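You operate a simulated robot arm through the tools that you are given. There is no shell and no other tool. Be economical: measure what you need, move in short steps, check, and stop when the job is done.

You run a simulated two-armed robot. Do the job below in one go: nothing can be reset, and whatever is moved stays where it is left.

## Task
Brush all three pastries in the holder with sugar water.
Fine: use the yellow brush and stand it back; they stay in their slots. Set down upright: yellow brush. A coat counts when it lies all over at full strength: go over it till it gets no stronger.
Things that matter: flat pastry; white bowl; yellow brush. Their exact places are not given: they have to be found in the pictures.

The check looks at the end state, three seconds after you hand in, the way a careful person would. Anything else that was tipped, shoved, dropped, spilled or broken makes it a failure.

## Robot
Two 7-joint arms with fingered hands on one trunk, on a base that drives. Base frame: it is fixed to the floor where the robot stands at the start and does not move with it; the origin is under the middle of the robot, x ahead of it, y to its left, z up. Lengths are in mm, angles in degrees, forces in N, time in s.
The left shoulder is at the start at [70, 145, 1137], the right one opposite. With the tool pointing down near the work surface each hand reaches from about 420 to 780 mm from the robot's upright axis, wherever it stands, measured 20 degrees to its own side. Places, roughly: white bowl (13x13x4 cm) [500, 0, 800]. Payload 3.5 kg a hand.
The TCP of each hand is the grasp point between the finger pads, 25 mm short of the fingertips. In the tool frame z runs along the fingers and y along their closing line. Largest opening 88 mm; the body of the gripper starts 29 mm behind the TCP. The gripper is a hand of 4 fingers: y runs from the thumb to the fingers, the wrist lies at [-13, -97, -162] in the tool frame, and closing takes about 1.5 s.
Orientation is that of the tool frame in the base frame, as a unit quaternion [x, y, z, w]. With the fingers straight down and the wrist toward the robot, the tool's x, y and z point along [0, 1, 0], [1, 0, 0] and [0, 0, -1] of the base frame.

## Interface
- The arms move only by the tool drive_tool. It takes "left_moves", "right_moves" or both (then of equal length, played together; a hand with none holds still); each is a list of rows, each an object (a shift or turn left out is 0, a gripper value left out holds the last) with "delta_rot": the turn, a rotation vector about the base's x, y, z in units of 120 degrees (1.0 is 120 degrees), a list of three; "xyz": the shift along the base's x, y, z in units of 100 mm (1.0 is 100 mm), a list of three; "jaw": the finger opening in mm, from 0 to 88. In form: [{"delta_rot": [wx, wy, wz], "xyz": [dx, dy, dz], "jaw": jaw}, ...]. A call has 1 to 10 rows; each row is the pose to reach, as a shift and turn from the pose commanded when the call began. A call with a number of a shift or a turn outside -1 to 1 is refused whole. Rows are played at 5 a second. More than 50 mm and 8.6 degrees between two rows, or a gripper value outside its range, and nothing of the call is played. A pose out of reach is approached as far as the arm can. The call stops where the force on the tool passes 40 N (or 10 N more than at its start, if that is more) or the arm is blocked; 0.2 s more then pass. The fingers move at their own pace (about 45 mm/s each) and stop on an object; they squeeze with about 24 N. The grip force told is the motor's: it shows also when the fingers shut on nothing. Time passes only in rows, and 0.2 s behind the last, so rows that repeat a pose let the fingers close. It gives the time, the measured TCP pose, the force on the tool (base axes), the opening and the grip force at its end, in the units of the frame above (readings bear some noise), with the torque about the TCP (base axes, N m) and any sound that the robot's microphone picked up.
- Cameras (640 x 400 px; columns grow to the right, rows downward): "scene" is now at [126.9, -10.4, 1435.5]; the picture's right is [-0.15, -0.99, 0.00], its down [-0.75, 0.12, -0.66] and it looks along [0.65, -0.10, -0.75] (base axes); focal length 276 px, centre (320, 200). "left" rides on the left gripper at [-64, -83, -98] in its tool frame; the picture's right is [-0.62, -0.37, 0.69], its down [0.71, -0.63, 0.30] and it looks along [0.32, 0.68, 0.65] (tool axes); focal length 265 px, centre (320, 200). "right" rides on the right gripper at [64, -83, -98] in its tool frame; the picture's right is [-0.62, 0.37, -0.69], its down [-0.71, -0.63, 0.30] and it looks along [-0.32, 0.68, 0.65] (tool axes); focal length 265 px, centre (320, 200).
- camera(camera): a new picture of that camera. It takes no simulated time.
- raise_lower(by): slides the trunk up (or, below 0, down) by that many mm; the arms and the scene camera ride with it, the base frame stays. It gives what a move gives, with no picture.
- drive_base(legs): drives the robot by 1 to 6 legs, each [ahead, left, turn to the left] in mm, mm and degrees, along the robot's own axes; the way and the turn of a leg run together, so that a leg with both is an arc; at most 1500 mm and 180 degrees a leg. The arms and the cameras ride along, it lands a little off, and it stops where it bumps. It gives what a move gives.
- grasp_type(shape, hand): the hand has 4 fingers and takes this shape, open, in about a second: jaw (thumb against the fingers, like two jaws); tri (thumb and two fingers); tip (a fingertip pinch); poke (one finger out to press); point (the index stretched); flat (the hand flat); cup (the hand cupped); fist (a fist). The gripper value then closes the fingers along that shape, each until it touches; the sizes above hold for jaw. It gives what a move gives, with no picture.
- turn_head(pan, tilt): turns the head with the scene camera to pan (to the left, within 86 degrees either way) and tilt (down, from -29 to 69), counted from straight ahead of the robot. It gives what a move gives.
- locate(camera, pixels): there is no depth. For up to 12 entries [column, row, z] of the newest picture of that camera ("zoom" is the newest enlarged one), the place [x, y] in the base frame at which the ray of that pixel passes the height z, good to about 3 mm. It takes no simulated time.
- zoom(camera, box): a new picture of the part [left, top, right, bottom] of that camera's present view, enlarged. It takes no simulated time.
- finish_job(): hands the job in; it is judged then, once.

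Keep the steps short. Do not move on a guess: measure, check each grasp and each placing, and mend mistakes. In all there are 80 turns and 58 pictures (those below and enlarged ones count). Leave the grippers open and the arms clear of the work at the hand-in unless told otherwise, and finish with a single line.

The tools are called after "Request:" as a command line: name --argument value ..., lists and objects as JSON in quotes. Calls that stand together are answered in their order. drive_tool: Moves the arms, as the interface text tells. Its arguments: {"type":"object","properties":{"left_moves":{"type":"array","items":{"type":"object","properties":{"delta_rot":{"type":"array","items":{"type":"number"}},"xyz":{"type":"array","items":{"type":"number"}},"jaw":{"type":"number"}}}},"right_moves":{"type":"array","items":{"type":"object","properties":{"delta_rot":{"type":"array","items":{"type":"number"}},"xyz":{"type":"array","items":{"type":"number"}},"jaw":{"type":"number"}}}}},"required":[]} The other tools are called the same way: raise_lower (by) slides the trunk up or down; grasp_type (shape, hand) gives the hand a shape; drive_base (legs) drives the base; turn_head (pan, tilt) turns the head that bears the scene camera; camera (camera) takes a picture; locate (camera, pixels) gives the place at which the rays of pixels pass given heights; zoom (camera, box) takes an enlarged picture of a part of a camera's view; finish_job () hands the job in.

At the start:

```text
t: 0.0
left_position: [518.5, 135.5, 1182.4]
left_orientation: [0.707, 0.707, 0.0, 0.0]
left_contact_force: [0.1, 0.0, -0.1]
left_ft_torque: [0.01, 0.0, -0.01]
left_grip_width: 87.5
left_grip_force: 0.1
left_shape: jaw
right_position: [460.4, -320.8, 1147.8]
right_orientation: [0.707, 0.707, 0.0, 0.0]
right_contact_force: [-0.4, -0.6, -0.8]
right_ft_torque: [0.01, -0.02, -0.02]
right_grip_width: 88.0
right_grip_force: 0.0
right_shape: jaw
trunk travel left (down, up): [-700.0, 140.0]
robot x, y, heading: [-1.3, 1.6, 0.1]
head pan, tilt: [-8.8, 49.0]
```

scene: 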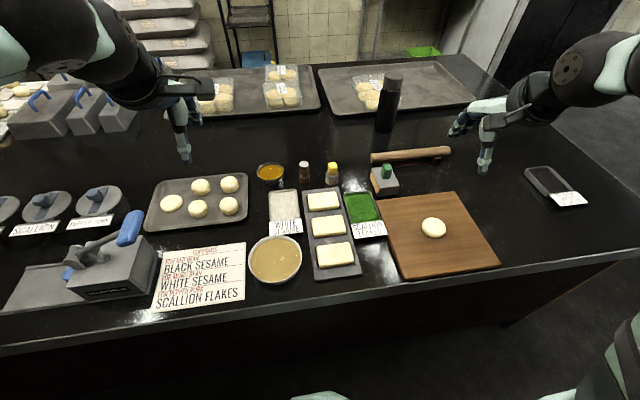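
right: 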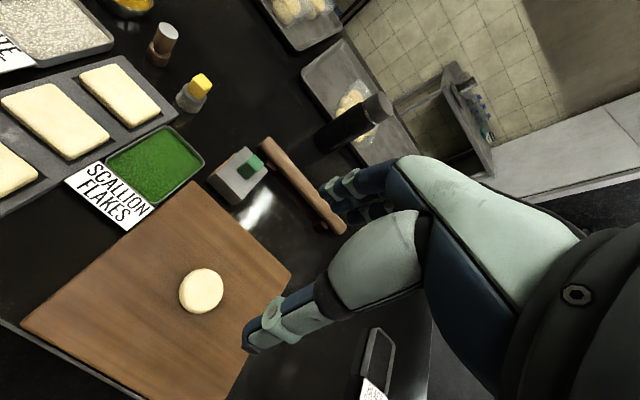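
left: 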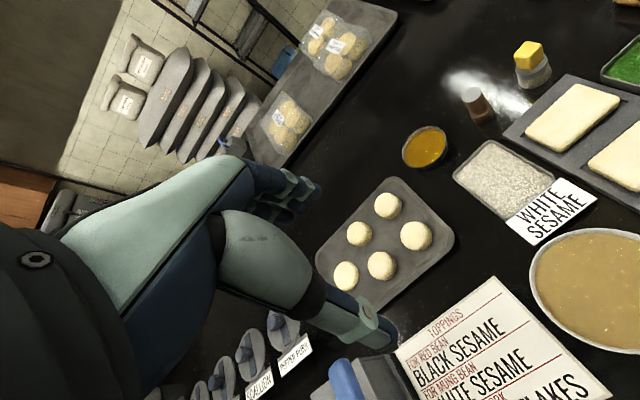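

I see the holder with three pastries around (330,235), the bowl at (275,260), and a yellow-topped thing at (332,172). I'll zoom in on these first.

Request:
zoom --camera "scene" --box '[240, 140, 400, 240]'

Request:
zoom --camera "scene" --box '[230, 185, 390, 285]'

Request:
locate --camera "scene" --pixels '[[332, 182, 830], [332, 165, 880], [275, 260, 850], [323, 201, 850], [329, 225, 850], [335, 255, 850], [304, 180, 830]]'

```text
4.00 times, centred on (320, 190) of scene
```

zoom: 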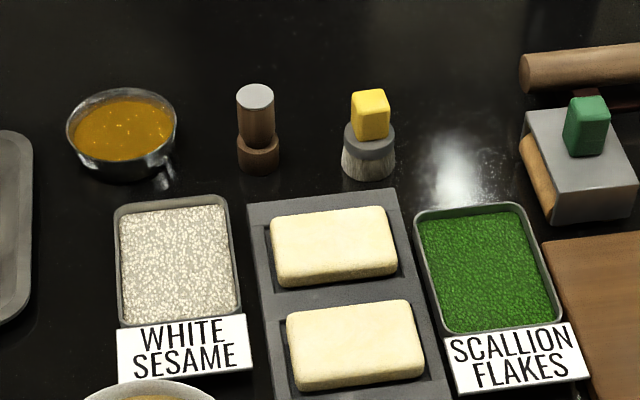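

```text
4.00 times, centred on (310, 235) of scene
```

zoom: 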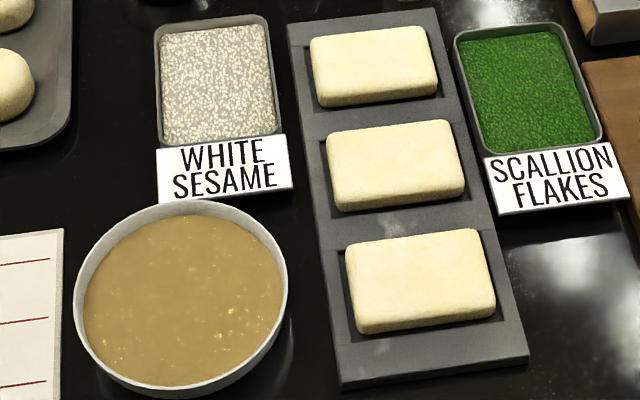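

```text
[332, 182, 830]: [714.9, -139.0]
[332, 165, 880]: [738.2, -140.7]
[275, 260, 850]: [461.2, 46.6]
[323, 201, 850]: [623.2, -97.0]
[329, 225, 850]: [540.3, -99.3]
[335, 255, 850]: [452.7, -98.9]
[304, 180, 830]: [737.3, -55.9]
```

The yellow brush stands on its bristles near (720,-139), and the white bowl of sugar water is near (461,47). I'll measure the brush from the right hand's camera and the scene camera to get its heights.

Request:
zoom --camera "right" --box '[148, 60, 244, 120]'

Request:
zoom --camera "scene" --box '[308, 155, 356, 185]'

```text
6.67 times, centred on (196, 90) of right
```

zoom: 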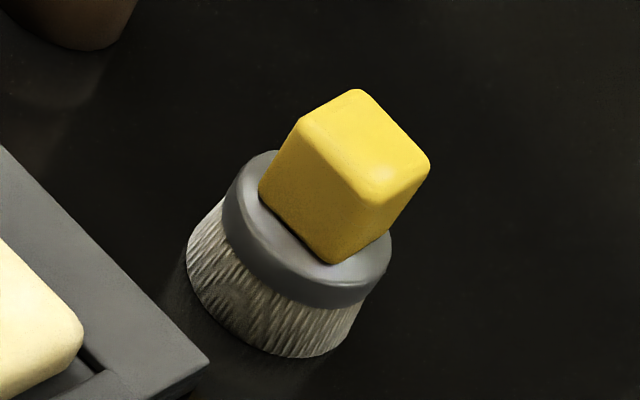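

```text
13.33 times, centred on (332, 170) of scene
```

zoom: 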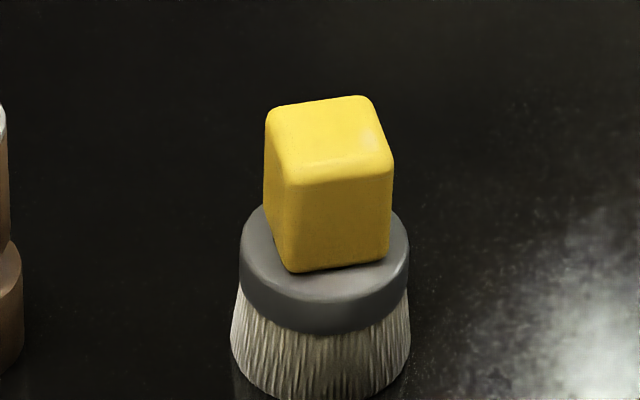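

I'll intersect the rays of the top face centre from both cameras at several heights, and get the bristle foot.

Request:
locate --camera "scene" --pixels '[[332.75, 165.4, 880], [332.75, 165.4, 900], [332.75, 165.4, 920], [329.75, 168.1, 900], [337.25, 167.5, 900], [328.25, 163.4, 900], [335.4, 162.5, 900], [332.3, 185, 830], [325.6, 181, 830], [339, 181, 830]]'

Request:
locate --camera "right" --pixels '[[202.7, 81.7, 880], [202.7, 81.7, 900], [202.7, 81.7, 920], [201.5, 73.8, 900], [212.5, 84.7, 900], [204.2, 90, 900], [193, 78, 900]]'

```text
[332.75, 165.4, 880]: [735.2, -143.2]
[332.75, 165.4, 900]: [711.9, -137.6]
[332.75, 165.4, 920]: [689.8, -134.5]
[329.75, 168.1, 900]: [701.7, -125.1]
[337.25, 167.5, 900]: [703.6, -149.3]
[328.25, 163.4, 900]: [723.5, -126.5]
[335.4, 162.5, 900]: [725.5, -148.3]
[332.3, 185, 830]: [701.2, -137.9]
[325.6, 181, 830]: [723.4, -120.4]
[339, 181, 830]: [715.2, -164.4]
```

```text
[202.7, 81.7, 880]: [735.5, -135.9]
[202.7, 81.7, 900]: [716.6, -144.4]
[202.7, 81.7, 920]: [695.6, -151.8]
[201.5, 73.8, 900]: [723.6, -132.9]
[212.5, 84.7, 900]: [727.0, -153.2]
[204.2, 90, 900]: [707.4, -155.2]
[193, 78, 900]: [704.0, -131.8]
```

The brush's top is at about z=890, centred at (724,-140), with a handle about 22 mm square. I'll drive 100 mm left so both bowl and brush lie well within the right arm's reach.

Request:
drive_base --legs '[[0, 100, 0]]'

```text
t: 1.1
left_position: [519.9, 233.5, 1181.6]
left_orientation: [0.707, 0.707, 0.0, 0.0]
left_contact_force: [-0.4, 0.2, -0.1]
left_ft_torque: [0.01, -0.02, 0.01]
left_grip_width: 87.4
left_grip_force: 0.0
left_shape: jaw
right_position: [459.2, -221.4, 1147.1]
right_orientation: [0.708, 0.706, 0.0, -0.001]
right_contact_force: [0.1, 0.6, 0.2]
right_ft_torque: [0.03, -0.04, 0.03]
right_grip_width: 87.6
right_grip_force: 0.1
right_shape: jaw
trunk travel left (down, up): [-700.0, 140.0]
robot x, y, heading: [-4.1, 100.2, -0.1]
head pan, tilt: [-8.8, 49.0]
```

Right hand moves toward above the brush, first leg, staying high.

Request:
drive_tool --right_moves '[{"xyz": [0.35, 0.13, 0]}, {"xyz": [0.7, 0.27, 0], "delta_rot": [0, 0, 0.025]}, {"xyz": [1, 0.4, -0.2], "delta_rot": [0, 0, 0.045]}, {"xyz": [1, 0.4, -0.6], "delta_rot": [0, 0, 0.045]}]'

Request:
drive_tool --right_moves '[{"xyz": [0.35, 0.13, 0]}, {"xyz": [0.7, 0.27, 0]}, {"xyz": [1, 0.4, -0.2]}, {"xyz": [1, 0.4, -0.5]}]'

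Request:
camera --camera "right"

```text
t: 2.1
left_position: [518.9, 234.5, 1182.1]
left_orientation: [0.708, 0.707, 0.001, 0.0]
left_contact_force: [-0.1, 0.1, 0.1]
left_ft_torque: [0.01, -0.03, 0.01]
left_grip_width: 87.8
left_grip_force: 0.1
left_shape: jaw
right_position: [559.3, -183.5, 1089.1]
right_orientation: [0.674, 0.739, -0.001, 0.001]
right_contact_force: [0.0, 0.2, -0.6]
right_ft_torque: [0.0, 0.0, -0.02]
right_grip_width: 88.0
right_grip_force: 0.0
right_shape: jaw
trunk travel left (down, up): [-700.0, 140.0]
robot x, y, heading: [-0.0, 97.4, -0.1]
head pan, tilt: [-8.8, 49.0]
```

```text
t: 3.1
left_position: [520.4, 234.5, 1182.4]
left_orientation: [0.707, 0.707, 0.0, 0.0]
left_contact_force: [-0.4, -0.4, -0.6]
left_ft_torque: [-0.01, 0.01, 0.02]
left_grip_width: 87.5
left_grip_force: 0.0
left_shape: jaw
right_position: [659.1, -138.6, 1037.4]
right_orientation: [0.674, 0.739, -0.001, 0.0]
right_contact_force: [0.0, 0.6, 0.5]
right_ft_torque: [0.0, 0.03, -0.02]
right_grip_width: 87.8
right_grip_force: 0.0
right_shape: jaw
trunk travel left (down, up): [-700.0, 140.0]
robot x, y, heading: [3.4, 99.9, -0.2]
head pan, tilt: [-8.8, 49.0]
```

```text
50 pictures are left
```

right: 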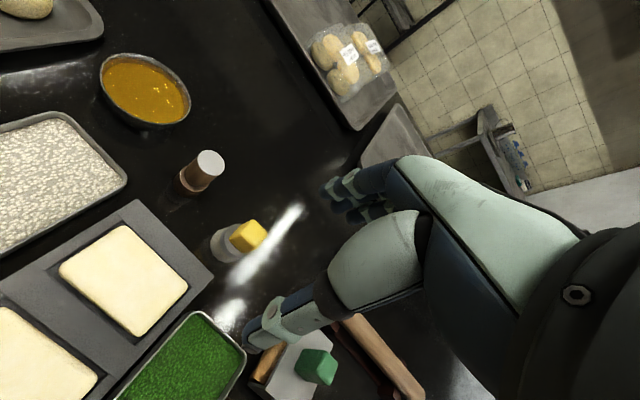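

Now check the brush location from this nearer view.

Request:
zoom --camera "right" --box '[200, 205, 280, 255]'

Request:
zoom --camera "scene" --box '[270, 120, 430, 220]'

```text
8.00 times, centred on (240, 230) of right
```

zoom: 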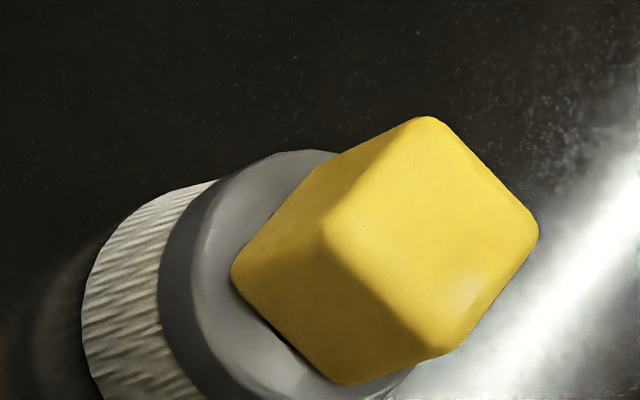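

```text
4.00 times, centred on (350, 170) of scene
```

zoom: 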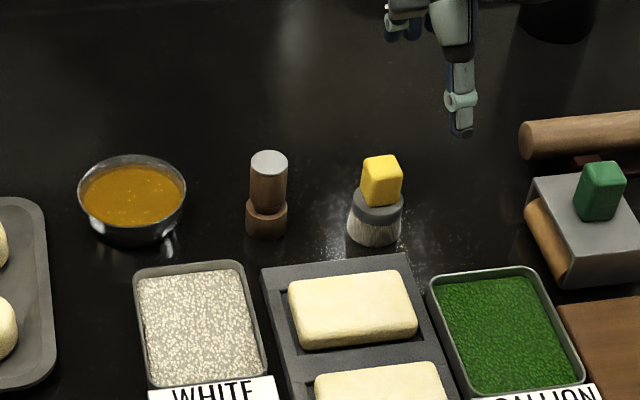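

Request:
locate --camera "scene" --pixels '[[365, 161.8, 880], [365, 161.8, 890], [365, 161.8, 900]]'

Request:
locate --camera "right" --pixels '[[253.75, 234, 880], [253.75, 234, 890], [253.75, 234, 900], [252.9, 219.9, 890], [266.6, 234, 890], [254, 249.6, 890], [240.6, 235, 890], [229.4, 240, 860], [243, 252.5, 860]]'

```text
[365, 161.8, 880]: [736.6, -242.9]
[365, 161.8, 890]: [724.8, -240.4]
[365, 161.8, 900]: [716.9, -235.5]
```

```text
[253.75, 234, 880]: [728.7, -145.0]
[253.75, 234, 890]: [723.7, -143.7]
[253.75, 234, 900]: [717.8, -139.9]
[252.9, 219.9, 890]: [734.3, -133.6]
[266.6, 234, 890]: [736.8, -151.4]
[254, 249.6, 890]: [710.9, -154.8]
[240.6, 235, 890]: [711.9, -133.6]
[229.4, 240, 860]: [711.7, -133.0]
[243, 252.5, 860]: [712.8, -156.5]
```

Measured from the wrist camera, the handle centre is (723.5,-142.5), top z≈890. The scene camera's locate ignores the base drive, so its y reads 100 too low. Next I move above the brush and come down to just above the handle with the fingers partly closed.

Request:
drive_tool --right_moves '[{"xyz": [0.35, 0, 0], "jaw": 60}, {"xyz": [0.64, -0.015, -0.15]}, {"xyz": [0.64, -0.015, -0.6]}, {"xyz": [0.64, -0.015, -0.9]}, {"xyz": [0.64, -0.015, -0.9]}]'

Request:
camera --camera "right"

Request:
zoom --camera "scene" --box '[310, 120, 438, 200]'

```text
t: 4.3
left_position: [518.8, 236.3, 1182.4]
left_orientation: [0.707, 0.707, 0.0, 0.001]
left_contact_force: [0.3, 0.7, 0.2]
left_ft_torque: [-0.02, -0.02, -0.01]
left_grip_width: 87.6
left_grip_force: 0.0
left_shape: jaw
right_position: [724.4, -140.8, 948.2]
right_orientation: [0.673, 0.739, 0.0, 0.0]
right_contact_force: [0.0, 0.9, -0.1]
right_ft_torque: [-0.02, -0.01, -0.01]
right_grip_width: 60.5
right_grip_force: 0.1
right_shape: jaw
trunk travel left (down, up): [-700.0, 140.0]
robot x, y, heading: [2.3, 99.1, 0.0]
head pan, tilt: [-8.8, 49.0]
```

```text
47 pictures are left
```

right: 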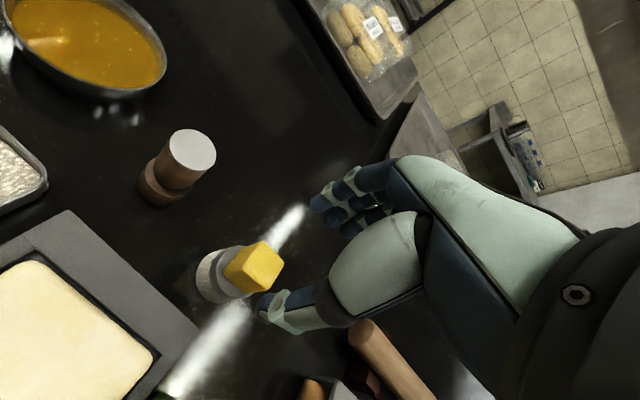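

```text
5.00 times, centred on (374, 160) of scene
```

zoom: 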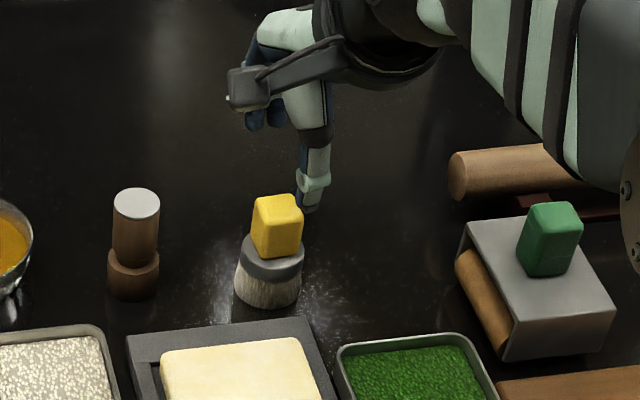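

The point 60 mm below the TCP should project at about (263,260) in the wrist camera, and the handle top is at (256,264), so they line up. I lower 60 mm with the fingers open around the handle.

Request:
drive_tool --right_moves '[{"xyz": [0, 0, -0.2]}, {"xyz": [0, 0, -0.4]}, {"xyz": [0, 0, -0.6]}]'

Request:
camera --camera "right"

Request:
zoom --camera "scene" --box '[310, 120, 438, 200]'

```text
t: 5.2
left_position: [519.4, 235.6, 1182.4]
left_orientation: [0.708, 0.706, 0.001, 0.0]
left_contact_force: [-0.2, -0.6, 0.8]
left_ft_torque: [-0.02, 0.01, 0.0]
left_grip_width: 87.8
left_grip_force: 0.2
left_shape: jaw
right_position: [722.4, -141.0, 887.8]
right_orientation: [0.673, 0.739, 0.0, 0.0]
right_contact_force: [0.0, -0.1, -0.1]
right_ft_torque: [-0.04, 0.02, 0.0]
right_grip_width: 60.1
right_grip_force: 0.0
right_shape: jaw
trunk travel left (down, up): [-700.0, 140.0]
robot x, y, heading: [-0.8, 103.1, -0.4]
head pan, tilt: [-8.8, 49.0]
```

```text
45 pictures are left
```

right: 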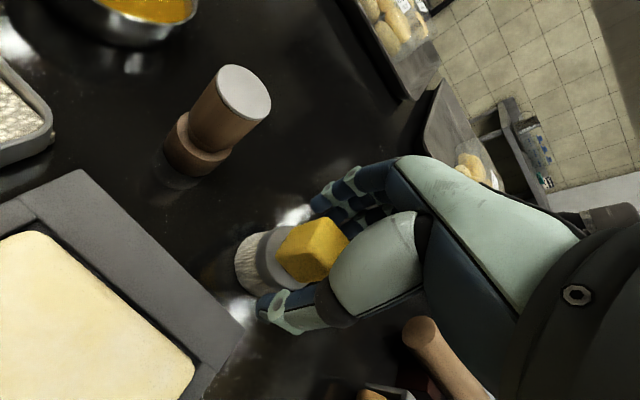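

```text
5.00 times, centred on (374, 160) of scene
```

zoom: 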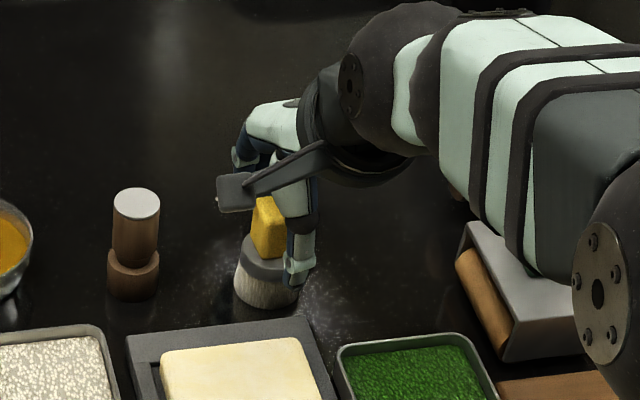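

The handle sits between thumb and fingers at the TCP. I close.

Request:
drive_tool --right_moves '[{"jaw": 40}, {"jaw": 25}, {"jaw": 10}, {"jaw": 10}, {"jaw": 10}, {"jaw": 10}, {"jaw": 10}, {"jaw": 10}]'

Request:
camera --camera "right"

```text
t: 7.0
left_position: [519.2, 235.8, 1182.7]
left_orientation: [0.708, 0.706, 0.001, 0.0]
left_contact_force: [1.1, -1.2, 0.1]
left_ft_torque: [-0.04, -0.01, 0.0]
left_grip_width: 87.4
left_grip_force: 0.1
left_shape: jaw
right_position: [722.8, -140.9, 888.1]
right_orientation: [0.674, 0.739, 0.0, 0.0]
right_contact_force: [0.2, 0.0, 4.2]
right_ft_torque: [0.02, -0.13, 0.0]
right_grip_width: 23.6
right_grip_force: 24.3
right_shape: jaw
trunk travel left (down, up): [-700.0, 140.0]
robot x, y, heading: [-2.6, 99.7, -0.2]
head pan, tilt: [-8.8, 49.0]
```

```text
43 pictures are left
```

right: 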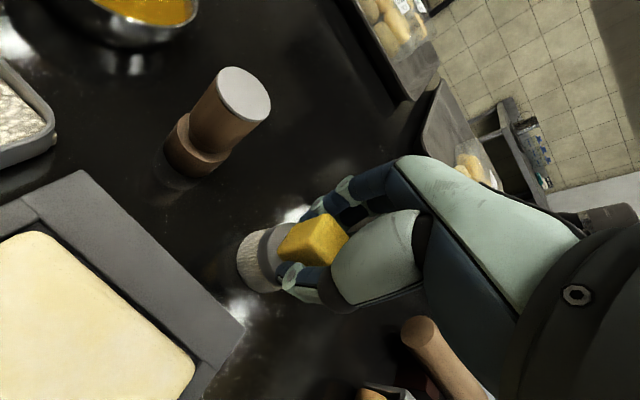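

The brush is gripped (23.6 mm, 24 N); the placing pose is TCP (722.7,-141,888), and the bristle foot is 58 mm below the TCP. I lift 100 mm.

Request:
drive_tool --right_moves '[{"xyz": [0, 0, 0.2]}, {"xyz": [0, 0, 0.5]}, {"xyz": [0, 0, 0.8]}, {"xyz": [0, 0, 1.0]}]'

Request:
drive_tool --right_moves '[{"xyz": [-0.4, 0.25, 0]}, {"xyz": [-0.7, 0.6, 0]}, {"xyz": [-1, 0.9, 0]}]'

Request:
camera --camera "scene"

Request:
camera --camera "right"

```text
t: 8.0
left_position: [518.7, 235.8, 1180.7]
left_orientation: [0.707, 0.707, 0.001, 0.001]
left_contact_force: [0.5, -0.4, -0.6]
left_ft_torque: [-0.03, 0.0, 0.03]
left_grip_width: 87.4
left_grip_force: 0.0
left_shape: jaw
right_position: [723.1, -141.8, 987.4]
right_orientation: [0.674, 0.739, -0.001, -0.001]
right_contact_force: [0.2, 0.0, -0.4]
right_ft_torque: [0.01, 0.0, 0.03]
right_grip_width: 23.1
right_grip_force: 24.3
right_shape: jaw
trunk travel left (down, up): [-700.0, 140.0]
robot x, y, heading: [-2.3, 101.9, -0.3]
head pan, tilt: [-8.8, 49.0]
```

```text
t: 8.8
left_position: [518.4, 236.3, 1181.6]
left_orientation: [0.708, 0.707, 0.001, -0.001]
left_contact_force: [0.3, -0.1, 0.6]
left_ft_torque: [0.01, 0.04, 0.01]
left_grip_width: 87.5
left_grip_force: 0.1
left_shape: jaw
right_position: [623.3, -50.6, 988.8]
right_orientation: [0.674, 0.739, 0.0, 0.001]
right_contact_force: [0.4, -0.3, -0.1]
right_ft_torque: [0.0, -0.01, 0.0]
right_grip_width: 23.2
right_grip_force: 24.5
right_shape: jaw
trunk travel left (down, up): [-700.0, 140.0]
robot x, y, heading: [1.3, 99.9, -0.2]
head pan, tilt: [-8.8, 49.0]
```

```text
42 pictures are left
```

scene: 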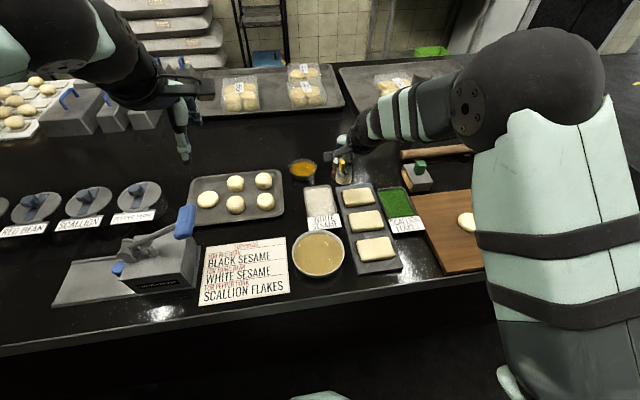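

```text
41 pictures are left
```

right: 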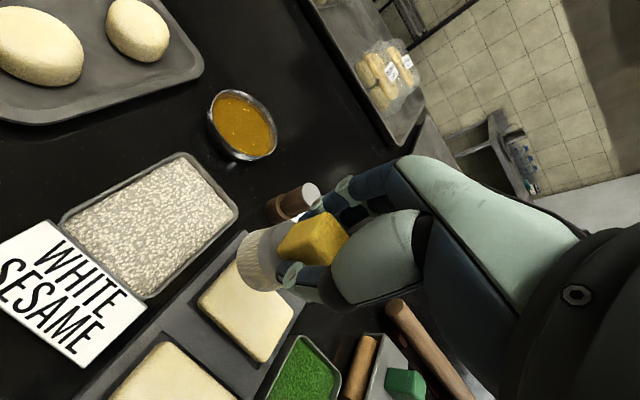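

I zoom on the bowl and holder to measure the bowl centre and the pastry corners.

Request:
zoom --camera "scene" --box '[282, 180, 410, 280]'

```text
4.00 times, centred on (346, 230) of scene
```

zoom: 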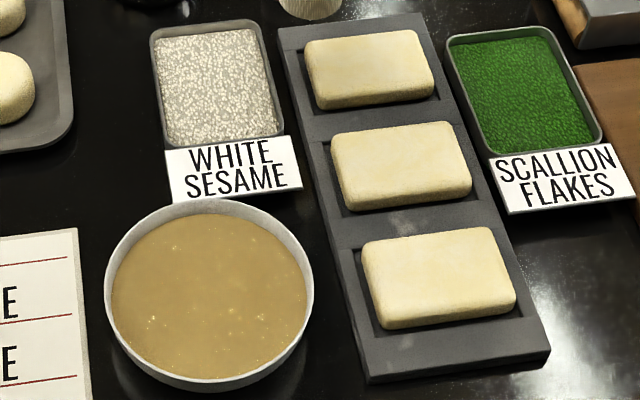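

Request:
locate --camera "zoom" --pixels '[[305, 42, 850], [418, 30, 850], [434, 76, 850], [314, 88, 850], [332, 135, 850], [450, 122, 850], [471, 183, 850], [341, 193, 850], [362, 242, 850], [490, 228, 850], [515, 290, 850], [375, 310, 850]]'

Request:
locate --camera "zoom" --pixels '[[104, 285, 870], [314, 285, 870], [208, 198, 870], [209, 296, 855], [111, 296, 855], [307, 296, 855], [209, 213, 855], [209, 379, 855], [546, 353, 835], [368, 378, 835], [279, 28, 840], [420, 14, 840]]'

Request:
zoom --camera "right" --box '[100, 220, 300, 345]'

```text
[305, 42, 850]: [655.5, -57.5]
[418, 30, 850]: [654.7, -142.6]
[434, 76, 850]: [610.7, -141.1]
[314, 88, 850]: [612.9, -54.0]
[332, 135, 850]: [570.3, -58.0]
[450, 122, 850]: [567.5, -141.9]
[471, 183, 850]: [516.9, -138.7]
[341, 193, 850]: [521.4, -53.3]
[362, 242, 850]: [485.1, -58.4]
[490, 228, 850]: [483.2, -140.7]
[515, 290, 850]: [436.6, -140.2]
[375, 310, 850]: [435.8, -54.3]
```

```text
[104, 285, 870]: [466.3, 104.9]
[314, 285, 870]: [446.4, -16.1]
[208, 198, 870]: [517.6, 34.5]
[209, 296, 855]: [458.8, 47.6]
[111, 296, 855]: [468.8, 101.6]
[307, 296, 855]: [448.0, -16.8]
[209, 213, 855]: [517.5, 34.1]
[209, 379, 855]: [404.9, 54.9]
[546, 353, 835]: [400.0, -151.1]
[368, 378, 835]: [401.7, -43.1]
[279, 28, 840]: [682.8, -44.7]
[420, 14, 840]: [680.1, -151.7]
```

```text
3.20 times, centred on (200, 282) of right
```

zoom: 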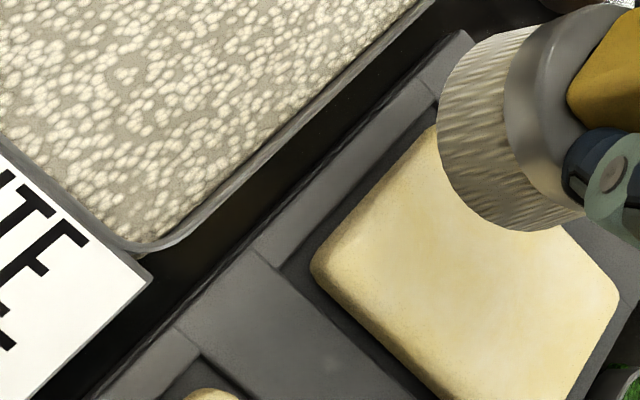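

The scene locate is right when fed with a fresh picture: pastry centres (633,-99), (544,-98), (460,-98), about 85x47 mm; bowl centre (459,47). I check the pastry height by parallax with the wrist camera.

Request:
locate --camera "right" --pixels '[[197.5, 300.8, 840], [197.5, 300.8, 850], [197.5, 300.8, 860], [197.5, 300.8, 870], [292.8, 312, 840], [292.8, 312, 850], [292.8, 312, 860]]'

Request:
locate --camera "scene" --pixels '[[344.6, 202.2, 840], [344.6, 202.2, 850], [344.6, 202.2, 860], [374.6, 199, 840], [374.6, 199, 850], [374.6, 199, 860]]'

```text
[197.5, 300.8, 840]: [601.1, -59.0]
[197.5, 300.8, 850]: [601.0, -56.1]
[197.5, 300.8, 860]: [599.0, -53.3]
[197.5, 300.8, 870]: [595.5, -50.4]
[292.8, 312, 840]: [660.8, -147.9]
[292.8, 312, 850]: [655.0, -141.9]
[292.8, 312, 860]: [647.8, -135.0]
```

```text
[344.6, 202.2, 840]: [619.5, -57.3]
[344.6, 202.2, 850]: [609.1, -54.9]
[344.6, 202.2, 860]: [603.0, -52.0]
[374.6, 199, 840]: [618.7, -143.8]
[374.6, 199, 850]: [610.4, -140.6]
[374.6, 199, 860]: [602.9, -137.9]
```

The pastry top is at about z=853. I carry the dry brush to above the bowl centre (459,47).

Request:
drive_tool --right_moves '[{"xyz": [-0.3, 0.3, 0]}, {"xyz": [-0.6, 0.6, 0]}, {"xyz": [-0.9, 0.9, 0]}]'

Request:
drive_tool --right_moves '[{"xyz": [-0.4, 0.05, -0.1]}, {"xyz": [-0.74, 0.08, -0.3]}]'

Request:
camera --camera "scene"

Request:
camera --camera "right"

```text
t: 9.6
left_position: [518.0, 236.5, 1182.0]
left_orientation: [0.708, 0.706, 0.0, 0.0]
left_contact_force: [-0.4, 1.0, -0.1]
left_ft_torque: [-0.01, -0.03, 0.02]
left_grip_width: 87.7
left_grip_force: 0.0
left_shape: jaw
right_position: [532.7, 40.1, 988.8]
right_orientation: [0.674, 0.739, -0.001, 0.001]
right_contact_force: [0.2, 0.3, 0.2]
right_ft_torque: [0.01, -0.01, -0.01]
right_grip_width: 22.8
right_grip_force: 24.0
right_shape: jaw
trunk travel left (down, up): [-700.0, 140.0]
robot x, y, heading: [-1.2, 102.8, -0.0]
head pan, tilt: [-8.8, 49.0]
```

```text
t: 10.2
left_position: [519.0, 236.7, 1181.0]
left_orientation: [0.707, 0.707, 0.0, 0.0]
left_contact_force: [-0.3, -0.7, 0.6]
left_ft_torque: [-0.04, -0.01, 0.02]
left_grip_width: 87.7
left_grip_force: 0.0
left_shape: jaw
right_position: [458.2, 52.6, 957.5]
right_orientation: [0.674, 0.739, 0.0, 0.001]
right_contact_force: [0.3, 0.9, -1.0]
right_ft_torque: [0.04, -0.01, 0.01]
right_grip_width: 22.6
right_grip_force: 23.6
right_shape: jaw
trunk travel left (down, up): [-700.0, 140.0]
robot x, y, heading: [-1.8, 100.7, 0.0]
head pan, tilt: [-8.8, 49.0]
```

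```text
38 pictures are left
```

scene: 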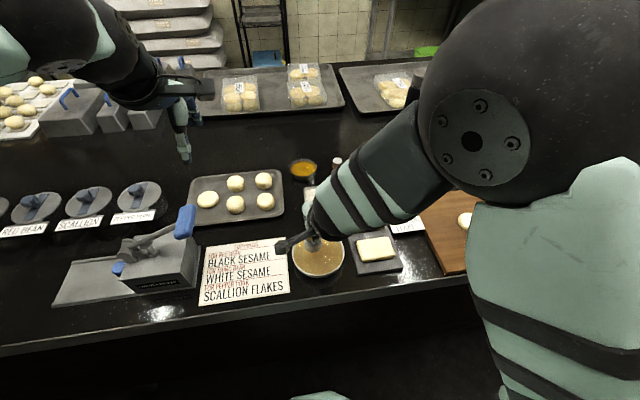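

```text
37 pictures are left
```

right: 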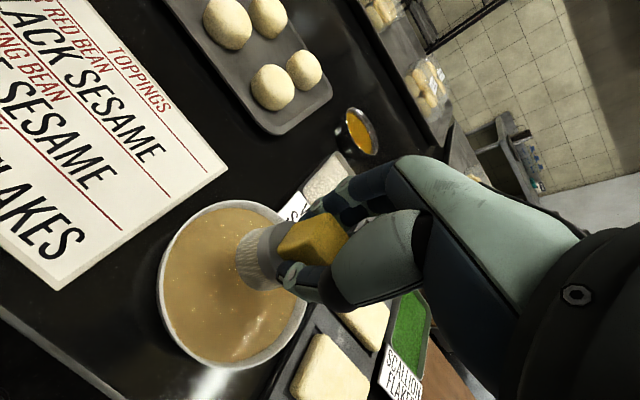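

I check the bowl's place from the wrist camera before dipping.

Request:
locate --camera "right" --pixels '[[233, 284, 870], [159, 280, 870], [235, 201, 870], [228, 367, 870], [308, 300, 870], [233, 284, 858]]'

```text
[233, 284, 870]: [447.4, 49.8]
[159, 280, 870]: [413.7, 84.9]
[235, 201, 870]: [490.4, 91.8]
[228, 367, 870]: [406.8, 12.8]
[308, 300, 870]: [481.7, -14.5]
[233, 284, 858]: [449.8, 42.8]
```

Bowl centre is about (456,43). I shift 7 mm right and lower gently by 55 mm into the sugar water, foot to z≈844.

Request:
drive_tool --right_moves '[{"xyz": [-0.02, -0.07, 0]}, {"xyz": [-0.02, -0.07, -0.2]}, {"xyz": [-0.02, -0.07, -0.35]}, {"xyz": [-0.02, -0.07, -0.45]}, {"xyz": [-0.02, -0.07, -0.5]}, {"xyz": [-0.02, -0.07, -0.55]}, {"xyz": [-0.02, -0.07, -0.55]}]'

Request:
zoom --camera "right" --box '[120, 180, 344, 320]'

```text
t: 11.5
left_position: [516.9, 235.6, 1182.7]
left_orientation: [0.708, 0.706, 0.001, 0.001]
left_contact_force: [0.9, 0.0, 0.2]
left_ft_torque: [-0.01, -0.02, 0.02]
left_grip_width: 87.5
left_grip_force: 0.2
left_shape: jaw
right_position: [462.8, 42.0, 912.0]
right_orientation: [0.674, 0.739, 0.011, 0.008]
right_contact_force: [-4.9, -1.1, 23.1]
right_ft_torque: [-0.09, 0.39, -0.01]
right_grip_width: 23.3
right_grip_force: 24.0
right_shape: jaw
trunk travel left (down, up): [-700.0, 140.0]
robot x, y, heading: [1.3, 101.6, -0.1]
head pan, tilt: [-8.8, 49.0]
stopped in row 6 (right hand): the force on the tool passed its limit (the readings are from after the stop); the commanded pose is now the measured one
```

```text
2.86 times, centred on (232, 250) of right
```

zoom: 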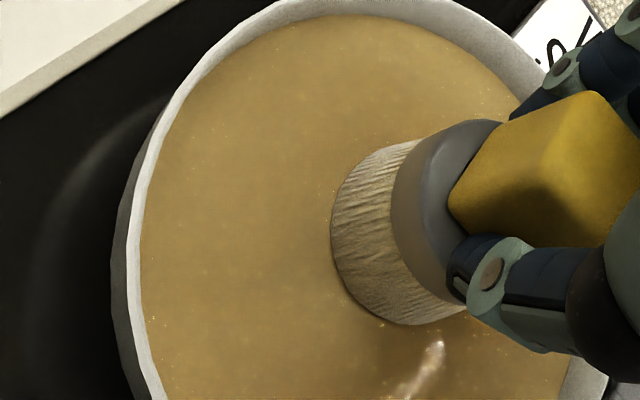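

The foot met something firm at z≈854 (23 N) and the tool tilted 1.5°. I lift 20 mm, restore the tilt and look at the bristles.

Request:
drive_tool --right_moves '[{"xyz": [-0.05, 0, 0.1], "delta_rot": [-0.0026, 0.0127, 0]}, {"xyz": [-0.05, 0, 0.3], "delta_rot": [-0.0026, 0.0127, 0]}, {"xyz": [-0.05, 0, 0.3], "delta_rot": [-0.0026, 0.0127, 0]}]'

Request:
zoom --camera "right" --box '[120, 180, 344, 320]'

```text
t: 12.3
left_position: [519.5, 234.9, 1181.5]
left_orientation: [0.708, 0.706, 0.0, 0.0]
left_contact_force: [0.2, -0.1, -0.5]
left_ft_torque: [-0.02, -0.02, 0.02]
left_grip_width: 87.5
left_grip_force: 0.0
left_shape: jaw
right_position: [458.9, 40.2, 939.6]
right_orientation: [0.674, 0.739, -0.005, -0.004]
right_contact_force: [0.3, -0.4, -0.1]
right_ft_torque: [-0.01, 0.01, 0.02]
right_grip_width: 22.8
right_grip_force: 24.5
right_shape: jaw
trunk travel left (down, up): [-700.0, 140.0]
robot x, y, heading: [0.3, 104.3, -0.2]
head pan, tilt: [-8.8, 49.0]
```

```text
2.86 times, centred on (232, 250) of right
```

zoom: 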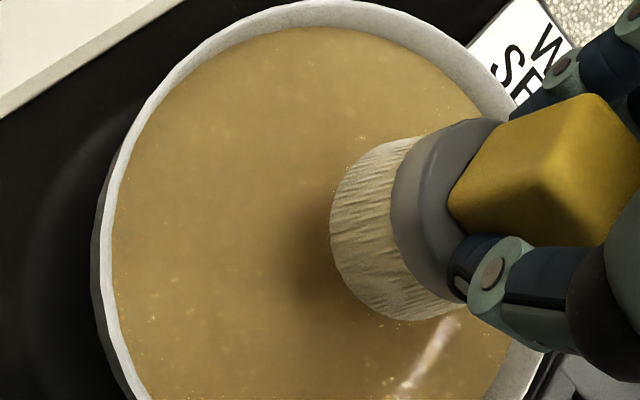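

The bristles now look wetted (creamier). I raise, level the tool and move to above the nearest pastry (460,-98).

Request:
drive_tool --right_moves '[{"xyz": [0, 0, 0.15], "delta_rot": [0.0012, -0.0057, 0]}, {"xyz": [0, -0.4, 0.2], "delta_rot": [0.0012, -0.0057, 0]}, {"xyz": [0, -0.8, 0.2], "delta_rot": [0.0012, -0.0057, 0]}, {"xyz": [0, -1, 0.2], "delta_rot": [0.0012, -0.0057, 0]}]'

Request:
drive_tool --right_moves '[{"xyz": [0, -0.3, 0]}, {"xyz": [0, -0.3, -0.2]}, {"xyz": [0, -0.3, -0.2]}]'

Request:
camera --camera "right"

```text
t: 13.3
left_position: [518.6, 235.4, 1181.8]
left_orientation: [0.708, 0.706, 0.0, 0.001]
left_contact_force: [0.4, 0.2, 0.4]
left_ft_torque: [0.03, -0.01, 0.02]
left_grip_width: 87.8
left_grip_force: 0.2
left_shape: jaw
right_position: [456.7, -61.8, 961.0]
right_orientation: [0.673, 0.739, 0.001, 0.0]
right_contact_force: [-0.3, 0.2, -1.4]
right_ft_torque: [0.02, -0.02, 0.01]
right_grip_width: 23.0
right_grip_force: 24.0
right_shape: jaw
trunk travel left (down, up): [-700.0, 140.0]
robot x, y, heading: [1.2, 99.6, -0.1]
head pan, tilt: [-8.8, 49.0]
```

```text
t: 14.1
left_position: [519.0, 235.7, 1182.4]
left_orientation: [0.708, 0.706, 0.0, 0.0]
left_contact_force: [-0.3, -0.7, -1.5]
left_ft_torque: [0.0, 0.01, -0.04]
left_grip_width: 87.4
left_grip_force: 0.1
left_shape: jaw
right_position: [459.1, -90.2, 939.3]
right_orientation: [0.674, 0.739, 0.0, 0.0]
right_contact_force: [-0.5, 0.5, -1.3]
right_ft_torque: [-0.01, -0.02, -0.02]
right_grip_width: 22.9
right_grip_force: 23.6
right_shape: jaw
trunk travel left (down, up): [-700.0, 140.0]
robot x, y, heading: [-2.8, 101.4, 0.0]
head pan, tilt: [-8.8, 49.0]
```

```text
34 pictures are left
```

right: 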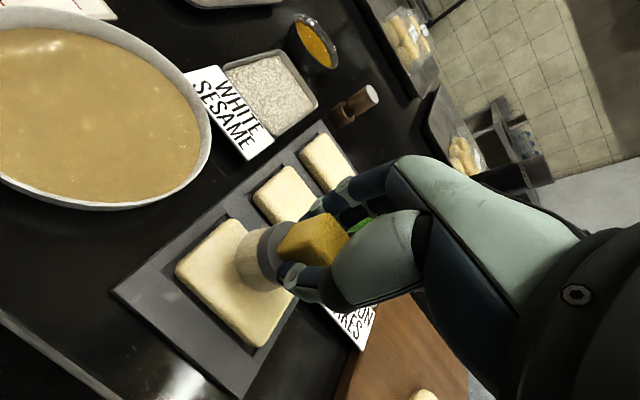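

Brush is over the near pastry. I lower slowly to foot z≈856 and read the force.

Request:
drive_tool --right_moves '[{"xyz": [0.01, -0.06, -0.12]}, {"xyz": [0.01, -0.06, -0.2]}, {"xyz": [0.01, -0.06, -0.24]}, {"xyz": [0.01, -0.06, -0.25]}, {"xyz": [0.01, -0.06, -0.25]}]'

Request:
zoom --camera "right" --box '[150, 180, 342, 300]'

```text
t: 15.3
left_position: [518.0, 235.0, 1182.5]
left_orientation: [0.708, 0.707, 0.0, 0.001]
left_contact_force: [-0.1, -1.1, 0.1]
left_ft_torque: [0.03, 0.01, 0.0]
left_grip_width: 87.5
left_grip_force: 0.1
left_shape: jaw
right_position: [460.2, -95.2, 917.2]
right_orientation: [0.674, 0.739, 0.004, 0.003]
right_contact_force: [2.3, -1.5, 16.3]
right_ft_torque: [-0.05, -0.13, -0.09]
right_grip_width: 23.2
right_grip_force: 23.5
right_shape: jaw
trunk travel left (down, up): [-700.0, 140.0]
robot x, y, heading: [1.1, 102.9, -0.2]
head pan, tilt: [-8.8, 49.0]
```

```text
3.33 times, centred on (246, 240) of right
```

zoom: 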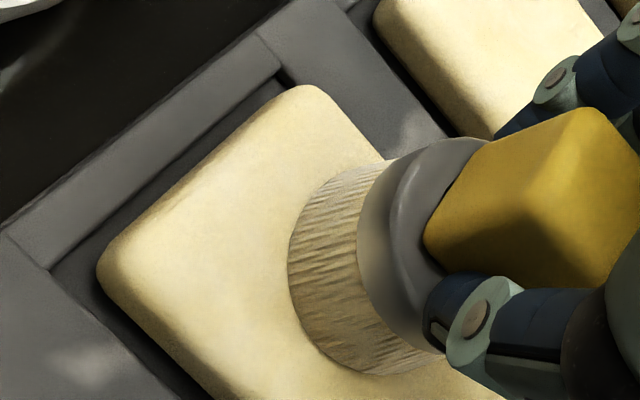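

Contact at TCP z≈917 (16 N). I ease off 1 mm and stroke along y over the pastry in two lanes.

Request:
drive_tool --right_moves '[{"xyz": [0, 0, 0.01]}, {"xyz": [-0.06, 0.15, 0.01]}, {"xyz": [-0.06, 0.28, 0.01]}, {"xyz": [-0.06, 0.14, 0.01]}, {"xyz": [-0.06, 0, 0.01]}, {"xyz": [-0.06, -0.16, 0.01]}, {"xyz": [-0.06, -0.32, 0.01]}, {"xyz": [0.07, -0.32, 0.01]}, {"xyz": [0.07, -0.16, 0.01]}, {"xyz": [0.07, 0, 0.01]}]'

Request:
zoom --camera "right" --box '[150, 180, 342, 300]'

```text
t: 17.5
left_position: [516.3, 235.3, 1184.3]
left_orientation: [0.708, 0.707, 0.001, 0.0]
left_contact_force: [0.4, 1.1, -1.0]
left_ft_torque: [0.0, 0.02, 0.03]
left_grip_width: 87.5
left_grip_force: 0.0
left_shape: jaw
right_position: [465.4, -95.1, 915.3]
right_orientation: [0.674, 0.738, 0.003, 0.002]
right_contact_force: [1.4, -5.3, 21.6]
right_ft_torque: [-0.09, -0.23, -0.03]
right_grip_width: 23.4
right_grip_force: 23.7
right_shape: jaw
trunk travel left (down, up): [-700.0, 140.0]
robot x, y, heading: [0.0, 100.8, -0.1]
head pan, tilt: [-8.8, 49.0]
```

```text
3.33 times, centred on (246, 240) of right
```

zoom: 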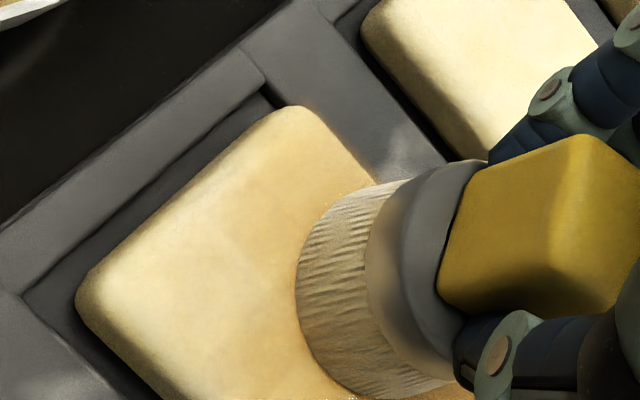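

A golden film begins to show but the left corner is still pale. The force is 21 N, so I ease off 1.5 mm and keep brushing, wider toward the edges.

Request:
drive_tool --right_moves '[{"xyz": [0, 0.16, 0.015]}, {"xyz": [0, 0.32, 0.015]}, {"xyz": [-0.08, 0.32, 0.015]}, {"xyz": [-0.16, 0.32, 0.015]}, {"xyz": [-0.16, 0.16, 0.015]}, {"xyz": [-0.16, 0, 0.015]}, {"xyz": [-0.16, -0.18, 0.015]}, {"xyz": [-0.16, -0.36, 0.015]}, {"xyz": [0, -0.36, 0.015]}, {"xyz": [0, -0.18, 0.015]}]'

Request:
drive_tool --right_moves '[{"xyz": [0, 0.18, 0]}, {"xyz": [0, 0.34, 0]}, {"xyz": [0, 0.5, 0]}, {"xyz": [-0.16, 0.5, 0]}, {"xyz": [-0.16, 0.34, 0]}, {"xyz": [-0.16, 0.18, 0]}, {"xyz": [-0.16, 0, 0]}, {"xyz": [-0.16, -0.18, 0]}, {"xyz": [-0.04, -0.18, 0]}, {"xyz": [-0.04, -0.18, 0.3]}]'

Request:
camera --camera "right"

```text
t: 19.7
left_position: [519.4, 235.8, 1181.4]
left_orientation: [0.707, 0.707, 0.0, 0.001]
left_contact_force: [-0.3, 0.8, 0.1]
left_ft_torque: [-0.03, 0.0, -0.02]
left_grip_width: 87.7
left_grip_force: 0.1
left_shape: jaw
right_position: [465.2, -113.5, 916.8]
right_orientation: [0.674, 0.739, 0.0, 0.002]
right_contact_force: [0.2, -1.2, 3.6]
right_ft_torque: [-0.04, -0.01, -0.04]
right_grip_width: 22.1
right_grip_force: 23.3
right_shape: jaw
trunk travel left (down, up): [-700.0, 140.0]
robot x, y, heading: [1.7, 103.3, 0.0]
head pan, tilt: [-8.8, 49.0]
```

```text
t: 21.9
left_position: [518.9, 234.8, 1181.9]
left_orientation: [0.708, 0.707, 0.0, 0.0]
left_contact_force: [0.7, -0.1, -0.4]
left_ft_torque: [-0.02, -0.02, -0.01]
left_grip_width: 87.6
left_grip_force: 0.2
left_shape: jaw
right_position: [461.5, -131.5, 945.5]
right_orientation: [0.674, 0.739, -0.001, 0.001]
right_contact_force: [-0.2, -0.8, -0.2]
right_ft_torque: [-0.02, 0.02, 0.02]
right_grip_width: 21.8
right_grip_force: 24.0
right_shape: jaw
trunk travel left (down, up): [-700.0, 140.0]
robot x, y, heading: [2.0, 102.2, 0.3]
head pan, tilt: [-8.8, 49.0]
```

```text
31 pictures are left
```

right: 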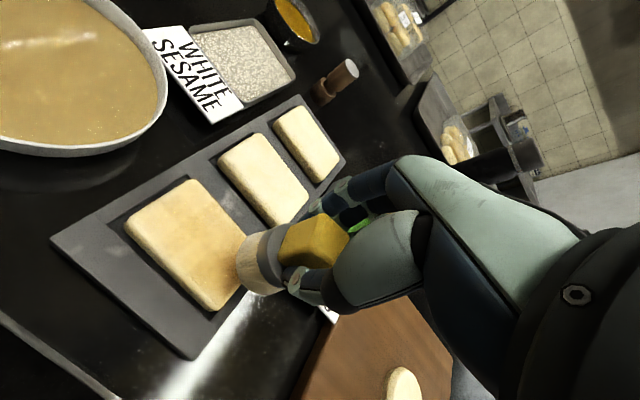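

Request:
zoom --camera "right" --box '[112, 165, 304, 325]'

```text
2.50 times, centred on (208, 245) of right
```

zoom: 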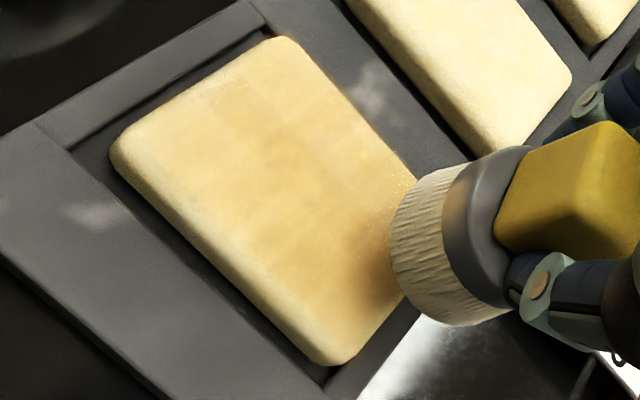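

The coat has started but is blotchy, and the near and left edges are pale. I re-dip: raise, go back to above the bowl.

Request:
drive_tool --right_moves '[{"xyz": [0, 0, 0.15]}, {"xyz": [0, 0.45, 0.17]}, {"xyz": [0, 0.9, 0.17]}]'

Request:
drive_tool --right_moves '[{"xyz": [-0.02, 0.45, 0]}, {"xyz": [-0.05, 0.85, 0]}, {"xyz": [-0.05, 0.85, -0.2]}, {"xyz": [-0.05, 0.85, -0.36]}, {"xyz": [-0.05, 0.85, -0.44]}, {"xyz": [-0.05, 0.85, -0.48]}, {"xyz": [0.1, 0.85, -0.48]}, {"xyz": [-0.05, 0.7, -0.48]}, {"xyz": [-0.15, 0.85, -0.48]}]'

Request:
zoom --camera "right" --box '[120, 180, 344, 320]'

```text
t: 22.7
left_position: [519.8, 238.0, 1181.7]
left_orientation: [0.707, 0.707, -0.001, 0.0]
left_contact_force: [0.3, 0.2, -0.5]
left_ft_torque: [-0.04, 0.0, -0.02]
left_grip_width: 87.5
left_grip_force: 0.0
left_shape: jaw
right_position: [463.3, -37.4, 961.9]
right_orientation: [0.674, 0.739, 0.0, 0.001]
right_contact_force: [-0.7, 0.5, -0.2]
right_ft_torque: [-0.02, -0.01, -0.01]
right_grip_width: 21.9
right_grip_force: 23.7
right_shape: jaw
trunk travel left (down, up): [-700.0, 140.0]
robot x, y, heading: [-4.2, 99.6, 0.2]
head pan, tilt: [-8.8, 49.0]
```

```text
t: 24.7
left_position: [518.6, 237.7, 1182.4]
left_orientation: [0.707, 0.707, 0.0, 0.0]
left_contact_force: [0.5, 0.5, -0.5]
left_ft_torque: [-0.04, 0.0, -0.01]
left_grip_width: 87.7
left_grip_force: 0.0
left_shape: jaw
right_position: [446.4, 45.2, 916.3]
right_orientation: [0.675, 0.738, 0.002, 0.001]
right_contact_force: [-0.7, -0.2, -0.1]
right_ft_torque: [-0.03, -0.02, -0.01]
right_grip_width: 22.0
right_grip_force: 23.6
right_shape: jaw
trunk travel left (down, up): [-700.0, 140.0]
robot x, y, heading: [1.8, 98.2, -0.1]
head pan, tilt: [-8.8, 49.0]
```

```text
2.86 times, centred on (232, 250) of right
```

zoom: 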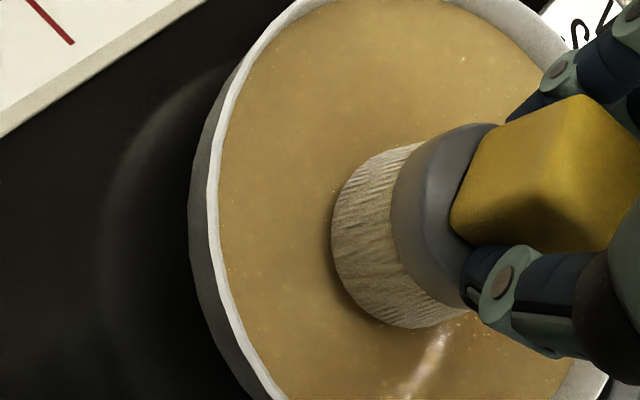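

No contact yet at TCP 916. I lower by 5 mm in small steps with a small stir.

Request:
drive_tool --right_moves '[{"xyz": [0.1, 0, -0.02]}, {"xyz": [0.1, 0, -0.03]}, {"xyz": [0.1, 0, -0.04]}, {"xyz": [0.1, 0, -0.05]}, {"xyz": [0.1, 0, -0.05]}]'

Request:
zoom --camera "right" --box '[120, 180, 344, 320]'

```text
t: 25.9
left_position: [518.5, 236.8, 1184.5]
left_orientation: [0.708, 0.706, 0.001, 0.001]
left_contact_force: [0.6, -0.7, 0.2]
left_ft_torque: [0.02, 0.01, 0.01]
left_grip_width: 87.9
left_grip_force: 0.1
left_shape: jaw
right_position: [456.2, 44.2, 912.6]
right_orientation: [0.674, 0.739, 0.004, 0.002]
right_contact_force: [0.9, -0.7, 14.1]
right_ft_torque: [0.1, -0.32, -0.03]
right_grip_width: 22.0
right_grip_force: 23.8
right_shape: jaw
trunk travel left (down, up): [-700.0, 140.0]
robot x, y, heading: [-0.1, 100.6, -0.0]
head pan, tilt: [-8.8, 49.0]
```

```text
2.86 times, centred on (232, 250) of right
```

zoom: 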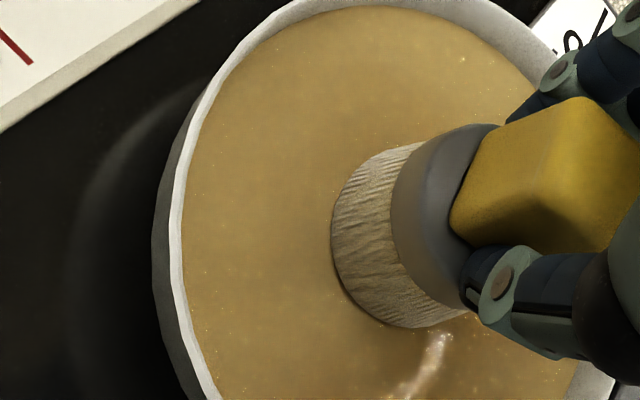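

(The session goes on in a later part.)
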